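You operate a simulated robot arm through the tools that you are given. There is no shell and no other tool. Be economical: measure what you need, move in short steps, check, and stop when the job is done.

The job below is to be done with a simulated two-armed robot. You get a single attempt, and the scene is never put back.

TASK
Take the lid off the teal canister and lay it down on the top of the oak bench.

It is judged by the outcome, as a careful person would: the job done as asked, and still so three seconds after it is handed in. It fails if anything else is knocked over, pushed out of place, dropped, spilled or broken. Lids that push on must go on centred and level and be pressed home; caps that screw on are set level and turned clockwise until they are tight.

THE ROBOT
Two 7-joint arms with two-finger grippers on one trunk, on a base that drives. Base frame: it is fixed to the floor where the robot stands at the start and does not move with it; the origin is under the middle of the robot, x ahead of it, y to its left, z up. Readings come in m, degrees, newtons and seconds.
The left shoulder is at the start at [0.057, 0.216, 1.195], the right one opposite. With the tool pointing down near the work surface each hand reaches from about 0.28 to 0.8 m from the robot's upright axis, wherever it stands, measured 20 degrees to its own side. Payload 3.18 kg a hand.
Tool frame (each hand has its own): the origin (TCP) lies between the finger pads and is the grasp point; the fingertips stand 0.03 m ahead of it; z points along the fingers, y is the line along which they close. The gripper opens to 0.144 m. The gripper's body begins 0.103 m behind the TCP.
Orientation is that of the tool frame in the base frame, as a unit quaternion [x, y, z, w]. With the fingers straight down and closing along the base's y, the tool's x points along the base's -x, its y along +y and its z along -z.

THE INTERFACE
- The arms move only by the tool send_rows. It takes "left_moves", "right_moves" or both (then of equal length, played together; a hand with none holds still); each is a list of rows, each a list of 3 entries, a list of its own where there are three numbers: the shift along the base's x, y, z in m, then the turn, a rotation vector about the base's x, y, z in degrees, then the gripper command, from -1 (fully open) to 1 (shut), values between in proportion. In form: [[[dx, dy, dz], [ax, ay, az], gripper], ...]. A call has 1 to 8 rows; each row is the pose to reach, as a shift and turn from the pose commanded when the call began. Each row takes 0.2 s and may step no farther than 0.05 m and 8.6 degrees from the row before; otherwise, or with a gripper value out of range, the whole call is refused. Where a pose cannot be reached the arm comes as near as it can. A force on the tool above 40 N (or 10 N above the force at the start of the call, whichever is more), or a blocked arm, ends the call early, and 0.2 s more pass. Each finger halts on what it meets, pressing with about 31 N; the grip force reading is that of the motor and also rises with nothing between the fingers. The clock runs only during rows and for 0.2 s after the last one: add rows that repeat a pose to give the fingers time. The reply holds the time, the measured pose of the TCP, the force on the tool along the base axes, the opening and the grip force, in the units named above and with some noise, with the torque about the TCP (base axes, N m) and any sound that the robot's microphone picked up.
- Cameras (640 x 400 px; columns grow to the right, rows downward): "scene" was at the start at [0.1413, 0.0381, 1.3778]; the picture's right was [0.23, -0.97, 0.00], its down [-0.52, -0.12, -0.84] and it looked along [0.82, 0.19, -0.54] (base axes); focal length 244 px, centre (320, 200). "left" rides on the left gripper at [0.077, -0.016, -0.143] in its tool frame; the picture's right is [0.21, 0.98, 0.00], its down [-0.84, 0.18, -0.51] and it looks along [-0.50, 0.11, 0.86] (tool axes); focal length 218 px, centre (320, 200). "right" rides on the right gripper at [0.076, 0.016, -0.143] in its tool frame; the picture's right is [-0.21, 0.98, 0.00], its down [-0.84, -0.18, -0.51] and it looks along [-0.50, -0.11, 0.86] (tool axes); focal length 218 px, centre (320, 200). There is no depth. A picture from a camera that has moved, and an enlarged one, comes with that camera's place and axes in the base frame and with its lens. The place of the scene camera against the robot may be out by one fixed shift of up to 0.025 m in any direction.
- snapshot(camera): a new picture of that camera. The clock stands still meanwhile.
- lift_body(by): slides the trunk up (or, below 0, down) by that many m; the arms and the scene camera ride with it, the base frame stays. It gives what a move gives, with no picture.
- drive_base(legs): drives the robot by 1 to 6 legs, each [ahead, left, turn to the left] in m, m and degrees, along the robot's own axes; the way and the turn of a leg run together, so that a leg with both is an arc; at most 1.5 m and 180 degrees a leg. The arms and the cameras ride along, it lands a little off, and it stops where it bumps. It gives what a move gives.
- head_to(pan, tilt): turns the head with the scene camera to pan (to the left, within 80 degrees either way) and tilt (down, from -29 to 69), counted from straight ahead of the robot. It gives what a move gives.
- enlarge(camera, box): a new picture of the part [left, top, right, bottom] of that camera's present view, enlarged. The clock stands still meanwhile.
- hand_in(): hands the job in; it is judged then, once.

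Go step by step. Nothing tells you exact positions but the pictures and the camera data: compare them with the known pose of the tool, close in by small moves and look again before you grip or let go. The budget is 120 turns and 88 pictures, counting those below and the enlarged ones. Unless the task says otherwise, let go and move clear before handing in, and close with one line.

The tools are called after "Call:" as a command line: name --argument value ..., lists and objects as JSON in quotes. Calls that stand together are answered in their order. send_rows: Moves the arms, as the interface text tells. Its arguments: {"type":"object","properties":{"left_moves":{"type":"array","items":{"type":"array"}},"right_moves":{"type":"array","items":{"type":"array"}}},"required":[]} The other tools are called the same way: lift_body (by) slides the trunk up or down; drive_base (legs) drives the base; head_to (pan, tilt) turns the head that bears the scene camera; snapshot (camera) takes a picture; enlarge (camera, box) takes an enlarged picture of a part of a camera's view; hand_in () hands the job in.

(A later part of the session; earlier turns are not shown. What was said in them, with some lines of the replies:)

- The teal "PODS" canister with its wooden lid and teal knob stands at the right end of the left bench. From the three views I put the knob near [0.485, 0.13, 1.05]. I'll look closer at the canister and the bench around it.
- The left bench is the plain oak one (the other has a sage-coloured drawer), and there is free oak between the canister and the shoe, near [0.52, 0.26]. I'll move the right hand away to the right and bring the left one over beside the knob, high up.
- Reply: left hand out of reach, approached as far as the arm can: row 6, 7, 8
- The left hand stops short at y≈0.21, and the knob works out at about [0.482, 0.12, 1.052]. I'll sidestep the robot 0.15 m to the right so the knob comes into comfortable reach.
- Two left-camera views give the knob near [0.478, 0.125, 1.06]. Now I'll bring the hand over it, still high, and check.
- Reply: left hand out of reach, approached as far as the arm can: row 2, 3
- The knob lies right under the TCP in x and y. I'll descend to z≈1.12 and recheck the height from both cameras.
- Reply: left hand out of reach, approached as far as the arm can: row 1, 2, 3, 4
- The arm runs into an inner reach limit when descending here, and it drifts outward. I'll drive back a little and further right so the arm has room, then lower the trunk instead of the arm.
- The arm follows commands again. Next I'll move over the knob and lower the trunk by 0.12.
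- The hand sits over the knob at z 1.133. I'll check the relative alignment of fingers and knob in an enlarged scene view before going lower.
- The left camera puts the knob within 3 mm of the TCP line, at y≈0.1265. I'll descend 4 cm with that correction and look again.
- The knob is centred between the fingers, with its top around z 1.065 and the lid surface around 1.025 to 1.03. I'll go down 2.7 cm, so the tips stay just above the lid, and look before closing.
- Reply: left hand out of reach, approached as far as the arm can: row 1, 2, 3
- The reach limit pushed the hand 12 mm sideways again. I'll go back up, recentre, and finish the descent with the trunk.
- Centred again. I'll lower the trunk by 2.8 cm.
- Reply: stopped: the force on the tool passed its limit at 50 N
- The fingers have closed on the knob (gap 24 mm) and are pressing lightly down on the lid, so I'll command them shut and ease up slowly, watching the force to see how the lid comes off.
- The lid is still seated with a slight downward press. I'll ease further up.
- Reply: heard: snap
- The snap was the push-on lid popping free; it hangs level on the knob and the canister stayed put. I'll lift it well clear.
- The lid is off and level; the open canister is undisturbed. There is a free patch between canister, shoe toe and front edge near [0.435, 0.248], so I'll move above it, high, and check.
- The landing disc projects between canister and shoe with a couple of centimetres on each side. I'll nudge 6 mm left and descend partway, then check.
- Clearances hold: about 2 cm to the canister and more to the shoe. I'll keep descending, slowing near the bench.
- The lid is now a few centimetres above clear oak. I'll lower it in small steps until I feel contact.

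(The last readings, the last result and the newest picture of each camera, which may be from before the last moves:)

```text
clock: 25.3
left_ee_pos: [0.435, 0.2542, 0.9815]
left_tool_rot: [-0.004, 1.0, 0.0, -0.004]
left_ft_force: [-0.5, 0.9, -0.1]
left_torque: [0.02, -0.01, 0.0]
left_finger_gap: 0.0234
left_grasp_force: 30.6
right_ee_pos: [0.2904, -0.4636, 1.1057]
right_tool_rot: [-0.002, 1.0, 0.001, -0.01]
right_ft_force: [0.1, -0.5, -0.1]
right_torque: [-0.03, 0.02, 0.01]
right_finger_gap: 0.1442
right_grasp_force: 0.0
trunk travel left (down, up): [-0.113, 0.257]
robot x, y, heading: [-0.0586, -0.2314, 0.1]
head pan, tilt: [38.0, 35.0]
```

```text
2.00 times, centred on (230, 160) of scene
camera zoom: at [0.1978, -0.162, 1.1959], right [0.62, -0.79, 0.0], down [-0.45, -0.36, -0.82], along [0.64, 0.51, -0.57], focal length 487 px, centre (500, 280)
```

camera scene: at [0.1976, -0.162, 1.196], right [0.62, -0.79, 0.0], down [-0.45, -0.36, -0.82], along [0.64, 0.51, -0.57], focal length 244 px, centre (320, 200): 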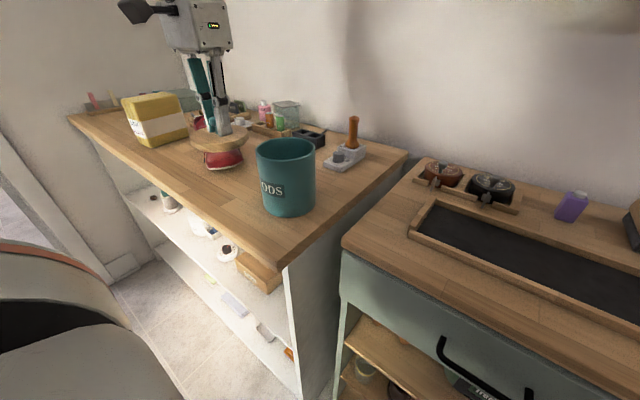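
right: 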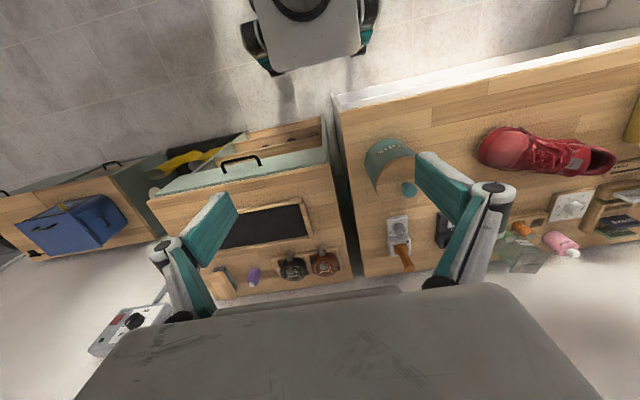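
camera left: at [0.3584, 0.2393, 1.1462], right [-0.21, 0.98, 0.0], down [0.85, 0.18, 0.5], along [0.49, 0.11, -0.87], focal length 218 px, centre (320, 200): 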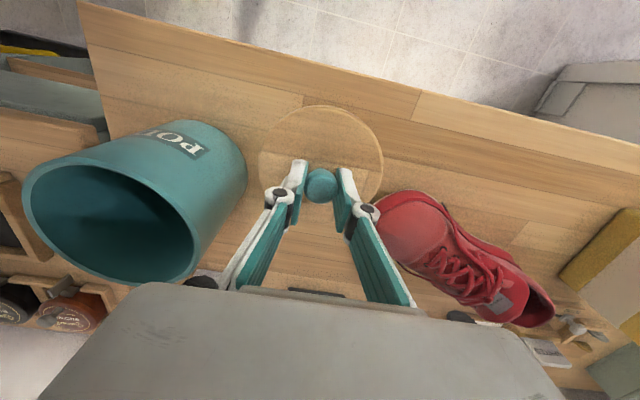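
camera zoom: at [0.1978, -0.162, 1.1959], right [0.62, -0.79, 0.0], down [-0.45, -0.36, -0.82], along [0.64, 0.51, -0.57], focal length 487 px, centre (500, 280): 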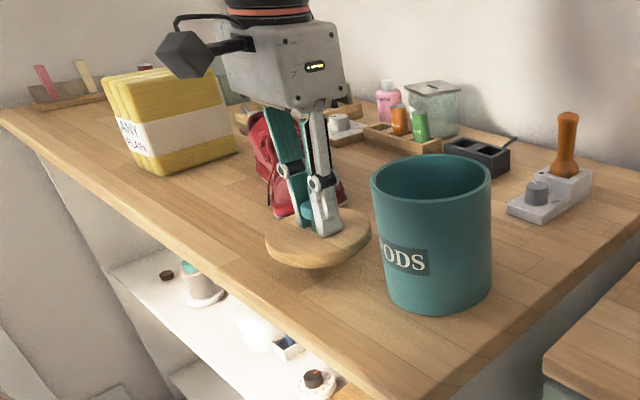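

No contact yet. I'll continue gently.

Call:
send_rows --left_moves '[[[0, 0, -0.003], [0, 0, 0], 1], [[0, 0, -0.006], [0, 0, 0], 1], [[0, 0, -0.009], [0, 0, 0], 1], [[0, 0, -0.012], [0, 0, 0], 1], [[0, 0, -0.012], [0, 0, 0], 1]]'

Call:
enlarge --camera "scene" --box '[180, 100, 300, 220]'

```text
clock: 26.5
left_ee_pos: [0.4369, 0.2548, 0.9687]
left_tool_rot: [-0.002, 1.0, -0.001, -0.004]
left_ft_force: [0.2, 0.5, -1.5]
left_torque: [0.0, -0.02, 0.06]
left_finger_gap: 0.0237
left_grasp_force: 31.1
right_ee_pos: [0.2893, -0.4641, 1.1039]
right_tool_rot: [-0.002, 1.0, 0.0, -0.01]
right_ft_force: [-0.8, 0.5, 0.6]
right_torque: [0.02, 0.01, 0.01]
right_finger_gap: 0.1438
right_grasp_force: 0.1
trunk travel left (down, up): [-0.113, 0.257]
robot x, y, heading: [-0.0578, -0.2317, -0.0]
head pan, tilt: [38.0, 35.0]
```

```text
3.33 times, centred on (240, 160) of scene
camera zoom: at [0.1978, -0.162, 1.1959], right [0.62, -0.79, 0.0], down [-0.45, -0.36, -0.82], along [0.64, 0.51, -0.57], focal length 812 px, centre (587, 333)
```

zoom: 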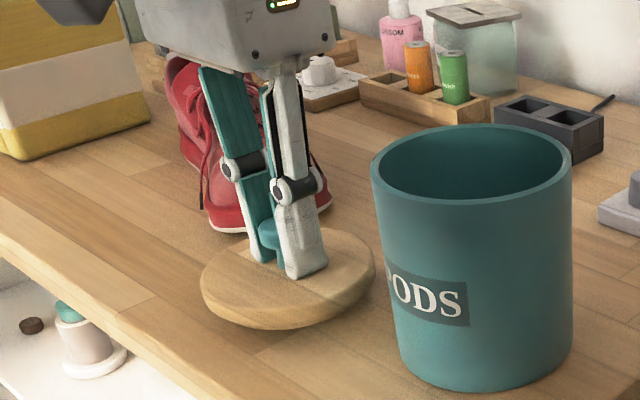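

Still free. On with small steps.

Call:
send_rows --left_moves '[[[0, 0, -0.003], [0, 0, 0], 1], [[0, 0, -0.006], [0, 0, 0], 1], [[0, 0, -0.009], [0, 0, 0], 1], [[0, 0, -0.009], [0, 0, 0], 1]]'

Call:
enlarge --camera "scene" --box '[180, 100, 300, 220]'

```text
clock: 27.5
left_ee_pos: [0.4362, 0.2539, 0.959]
left_tool_rot: [-0.003, 1.0, 0.0, -0.004]
left_ft_force: [-0.9, -0.2, -0.9]
left_torque: [-0.02, -0.01, -0.05]
left_finger_gap: 0.0235
left_grasp_force: 30.8
right_ee_pos: [0.2897, -0.463, 1.1036]
right_tool_rot: [-0.003, 1.0, 0.0, -0.01]
right_ft_force: [0.6, -0.2, 1.4]
right_torque: [-0.02, 0.02, -0.02]
right_finger_gap: 0.144
right_grasp_force: 0.1
trunk travel left (down, up): [-0.113, 0.257]
robot x, y, heading: [-0.0575, -0.234, 0.0]
head pan, tilt: [38.0, 35.0]
```

```text
3.33 times, centred on (240, 160) of scene
camera zoom: at [0.1978, -0.162, 1.196], right [0.62, -0.79, 0.0], down [-0.45, -0.36, -0.82], along [0.64, 0.51, -0.57], focal length 812 px, centre (587, 333)
```

zoom: 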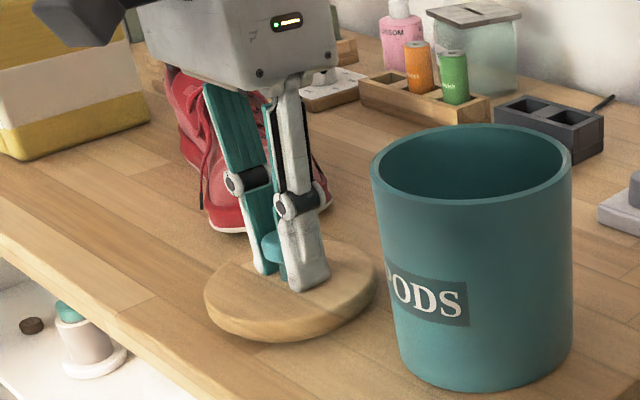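

A contact shadow is appearing under the lid's right edge, so it is close. I'll go on in smaller steps.

Call:
send_rows --left_moves '[[[0, 0, -0.002], [0, 0, 0], 1], [[0, 0, -0.004], [0, 0, 0], 1], [[0, 0, -0.006], [0, 0, 0], 1], [[0, 0, -0.006], [0, 0, 0], 1]]'

Call:
enlarge --camera "scene" --box '[180, 100, 300, 220]'

```text
clock: 28.5
left_ee_pos: [0.4348, 0.2532, 0.9581]
left_tool_rot: [-0.003, 1.0, 0.0, 0.0]
left_ft_force: [2.7, 6.7, 33.7]
left_torque: [0.02, 0.34, -0.01]
left_finger_gap: 0.0235
left_grasp_force: 31.1
right_ee_pos: [0.2872, -0.4648, 1.1062]
right_tool_rot: [-0.003, 1.0, 0.0, -0.008]
right_ft_force: [0.1, -0.1, -1.1]
right_torque: [0.01, 0.0, -0.03]
right_finger_gap: 0.1441
right_grasp_force: 0.0
trunk travel left (down, up): [-0.113, 0.257]
robot x, y, heading: [-0.063, -0.2358, 0.3]
head pan, tilt: [38.0, 35.0]
```

```text
3.33 times, centred on (240, 160) of scene
camera zoom: at [0.1955, -0.1633, 1.1971], right [0.62, -0.79, 0.0], down [-0.45, -0.35, -0.82], along [0.64, 0.51, -0.57], focal length 812 px, centre (587, 333)
```

zoom: 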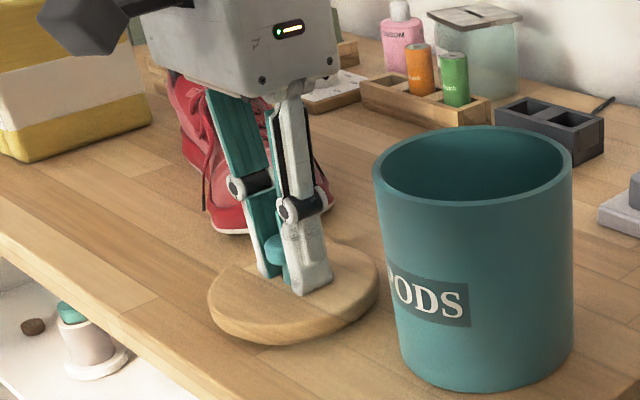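

The lid is in contact with the bench (34 N). I'll relieve the press by 5 mm, then see.

Call:
send_rows --left_moves '[[[0, 0, 0.002], [0, 0, 0], 1], [[0, 0, 0.004], [0, 0, 0], 1], [[0, 0, 0.004], [0, 0, 0], 1]]'

```text
clock: 29.3
left_ee_pos: [0.4349, 0.2545, 0.9592]
left_tool_rot: [-0.002, 1.0, 0.0, -0.004]
left_ft_force: [3.9, 6.5, 24.4]
left_torque: [0.14, -0.6, 0.03]
left_finger_gap: 0.0237
left_grasp_force: 31.2
right_ee_pos: [0.2883, -0.4644, 1.105]
right_tool_rot: [-0.002, 1.0, 0.0, -0.01]
right_ft_force: [0.4, -0.1, 0.4]
right_torque: [-0.01, 0.01, 0.0]
right_finger_gap: 0.1439
right_grasp_force: 0.0
trunk travel left (down, up): [-0.113, 0.257]
robot x, y, heading: [-0.0573, -0.2336, -0.0]
head pan, tilt: [38.0, 35.0]
```

Still pressing at 24 N; 2 mm more up.

Call:
send_rows --left_moves '[[[0, 0, 0.001], [0, 0, 0], 1], [[0, 0, 0.0015], [0, 0, 0], 1], [[0, 0, 0.0015], [0, 0, 0], 1]]'

```text
clock: 30.1
left_ee_pos: [0.4345, 0.2535, 0.9595]
left_tool_rot: [-0.002, 1.0, -0.001, -0.006]
left_ft_force: [3.9, 0.1, 10.0]
left_torque: [0.06, -0.55, 0.0]
left_finger_gap: 0.0236
left_grasp_force: 31.0
right_ee_pos: [0.2893, -0.464, 1.105]
right_tool_rot: [-0.002, 1.0, 0.0, -0.01]
right_ft_force: [1.2, 0.3, -0.2]
right_torque: [0.01, 0.0, -0.02]
right_finger_gap: 0.1439
right_grasp_force: 0.1
trunk travel left (down, up): [-0.113, 0.257]
robot x, y, heading: [-0.0613, -0.2337, 0.3]
head pan, tilt: [38.0, 35.0]
```

Only a light press of 10 N remains and the lid is resting on the bench. I'll open the fingers moderately and look.

Call:
send_rows --left_moves '[[[0, 0, 0], [0, 0, 0], 0.5], [[0, 0, 0], [0, 0, 0], 0.2], [[0, 0, 0], [0, 0, 0], 0.2]]'

Call:
snapshot --camera "left"

Call:
enlarge --camera "scene" --box '[180, 100, 300, 220]'

```text
clock: 30.9
left_ee_pos: [0.4351, 0.2551, 0.9588]
left_tool_rot: [-0.003, 1.0, -0.001, -0.005]
left_ft_force: [-1.4, -0.5, 3.8]
left_torque: [-0.05, -0.03, -0.03]
left_finger_gap: 0.0573
left_grasp_force: 0.0
right_ee_pos: [0.2889, -0.4632, 1.1045]
right_tool_rot: [-0.003, 1.0, 0.0, -0.009]
right_ft_force: [-0.5, 0.2, 0.5]
right_torque: [0.0, 0.01, 0.02]
right_finger_gap: 0.1443
right_grasp_force: 0.0
trunk travel left (down, up): [-0.113, 0.257]
robot x, y, heading: [-0.0602, -0.2366, 0.2]
head pan, tilt: [38.0, 35.0]
```

```text
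49 pictures are left
camera left: at [0.3584, 0.2387, 1.1028], right [-0.21, 0.98, 0.0], down [0.85, 0.19, 0.5], along [0.49, 0.11, -0.87], focal length 218 px, centre (320, 200)
```

left: 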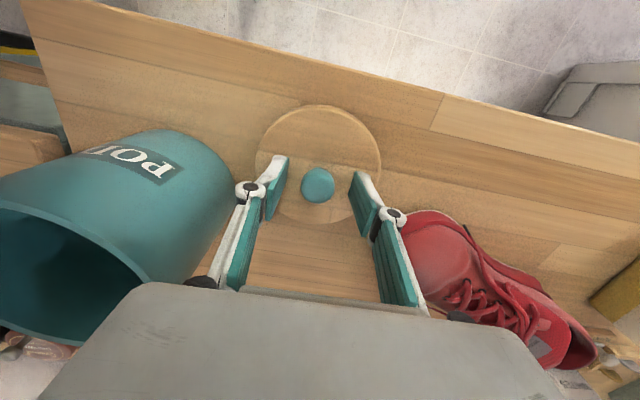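

```text
3.33 times, centred on (240, 160) of scene
camera zoom: at [0.1976, -0.1622, 1.1959], right [0.62, -0.79, 0.0], down [-0.45, -0.35, -0.82], along [0.64, 0.51, -0.57], focal length 812 px, centre (587, 333)
```

zoom: 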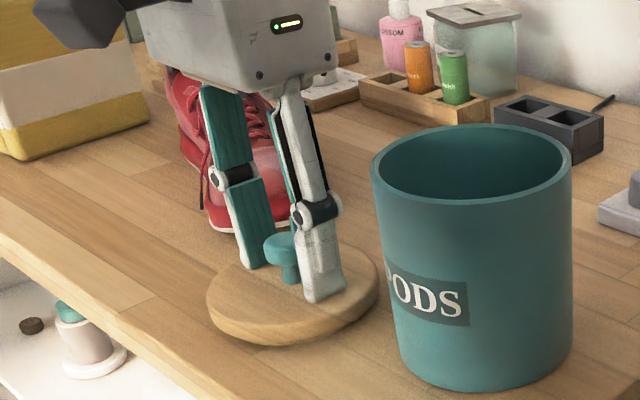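

The knob is free and the lid rests flat. Next I'll raise the hand straight up.

Call:
send_rows --left_moves '[[[0, 0, 0.02], [0, 0, 0], 0.2], [[0, 0, 0.05], [0, 0, 0], 0.2], [[0, 0, 0.09], [0, 0, 0], 0.2], [[0, 0, 0.13], [0, 0, 0], 0.2], [[0, 0, 0.17], [0, 0, 0], 0.2], [[0, 0, 0.2], [0, 0, 0], 0.2], [[0, 0, 0.2], [0, 0, 0], 0.2]]'

Call:
snapshot --camera "scene"

Call:
enlarge --camera "scene" --box '[180, 100, 300, 220]'

```text
clock: 32.5
left_ee_pos: [0.4378, 0.2546, 1.159]
left_tool_rot: [-0.003, 1.0, -0.001, -0.005]
left_ft_force: [-0.3, 0.0, -0.2]
left_torque: [0.01, 0.02, 0.01]
left_finger_gap: 0.0575
left_grasp_force: 0.0
right_ee_pos: [0.2886, -0.4635, 1.1041]
right_tool_rot: [-0.003, 1.0, 0.0, -0.009]
right_ft_force: [1.0, -0.3, -0.1]
right_torque: [0.0, 0.02, 0.0]
right_finger_gap: 0.1439
right_grasp_force: 0.0
trunk travel left (down, up): [-0.113, 0.257]
robot x, y, heading: [-0.0608, -0.2372, 0.3]
head pan, tilt: [38.0, 35.0]
```

```text
47 pictures are left
camera scene: at [0.1979, -0.1619, 1.1959], right [0.62, -0.79, 0.0], down [-0.45, -0.36, -0.82], along [0.64, 0.51, -0.57], focal length 244 px, centre (320, 200)
```

scene: 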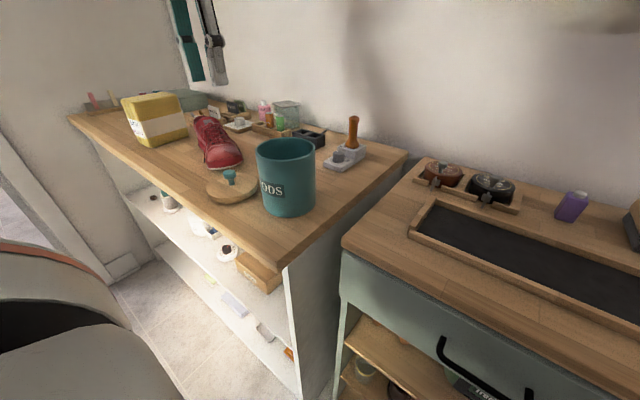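

```text
3.33 times, centred on (240, 160) of scene
camera zoom: at [0.1979, -0.1619, 1.1959], right [0.62, -0.79, 0.0], down [-0.45, -0.36, -0.82], along [0.64, 0.51, -0.57], focal length 812 px, centre (587, 333)
```

zoom: 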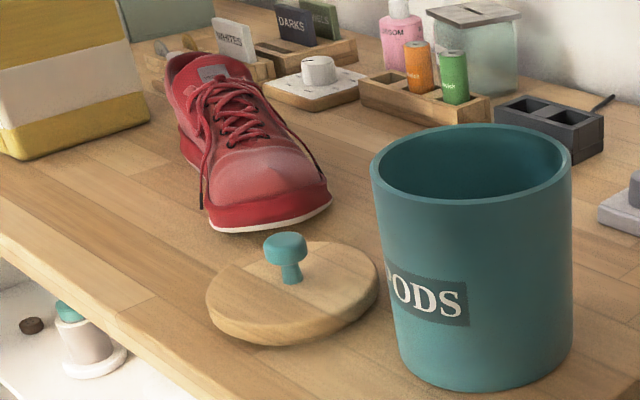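

The lid lies flat on the oak bench, well in from the edge. The canister, shoe and everything else are undisturbed and the hand is clear, so I'm handing in.

Call:
hand_in

```text
The job is handed in.
```

The lid is off the teal canister and lies flat on the oak bench top, between the canister and the shoe, and nothing else was moved.
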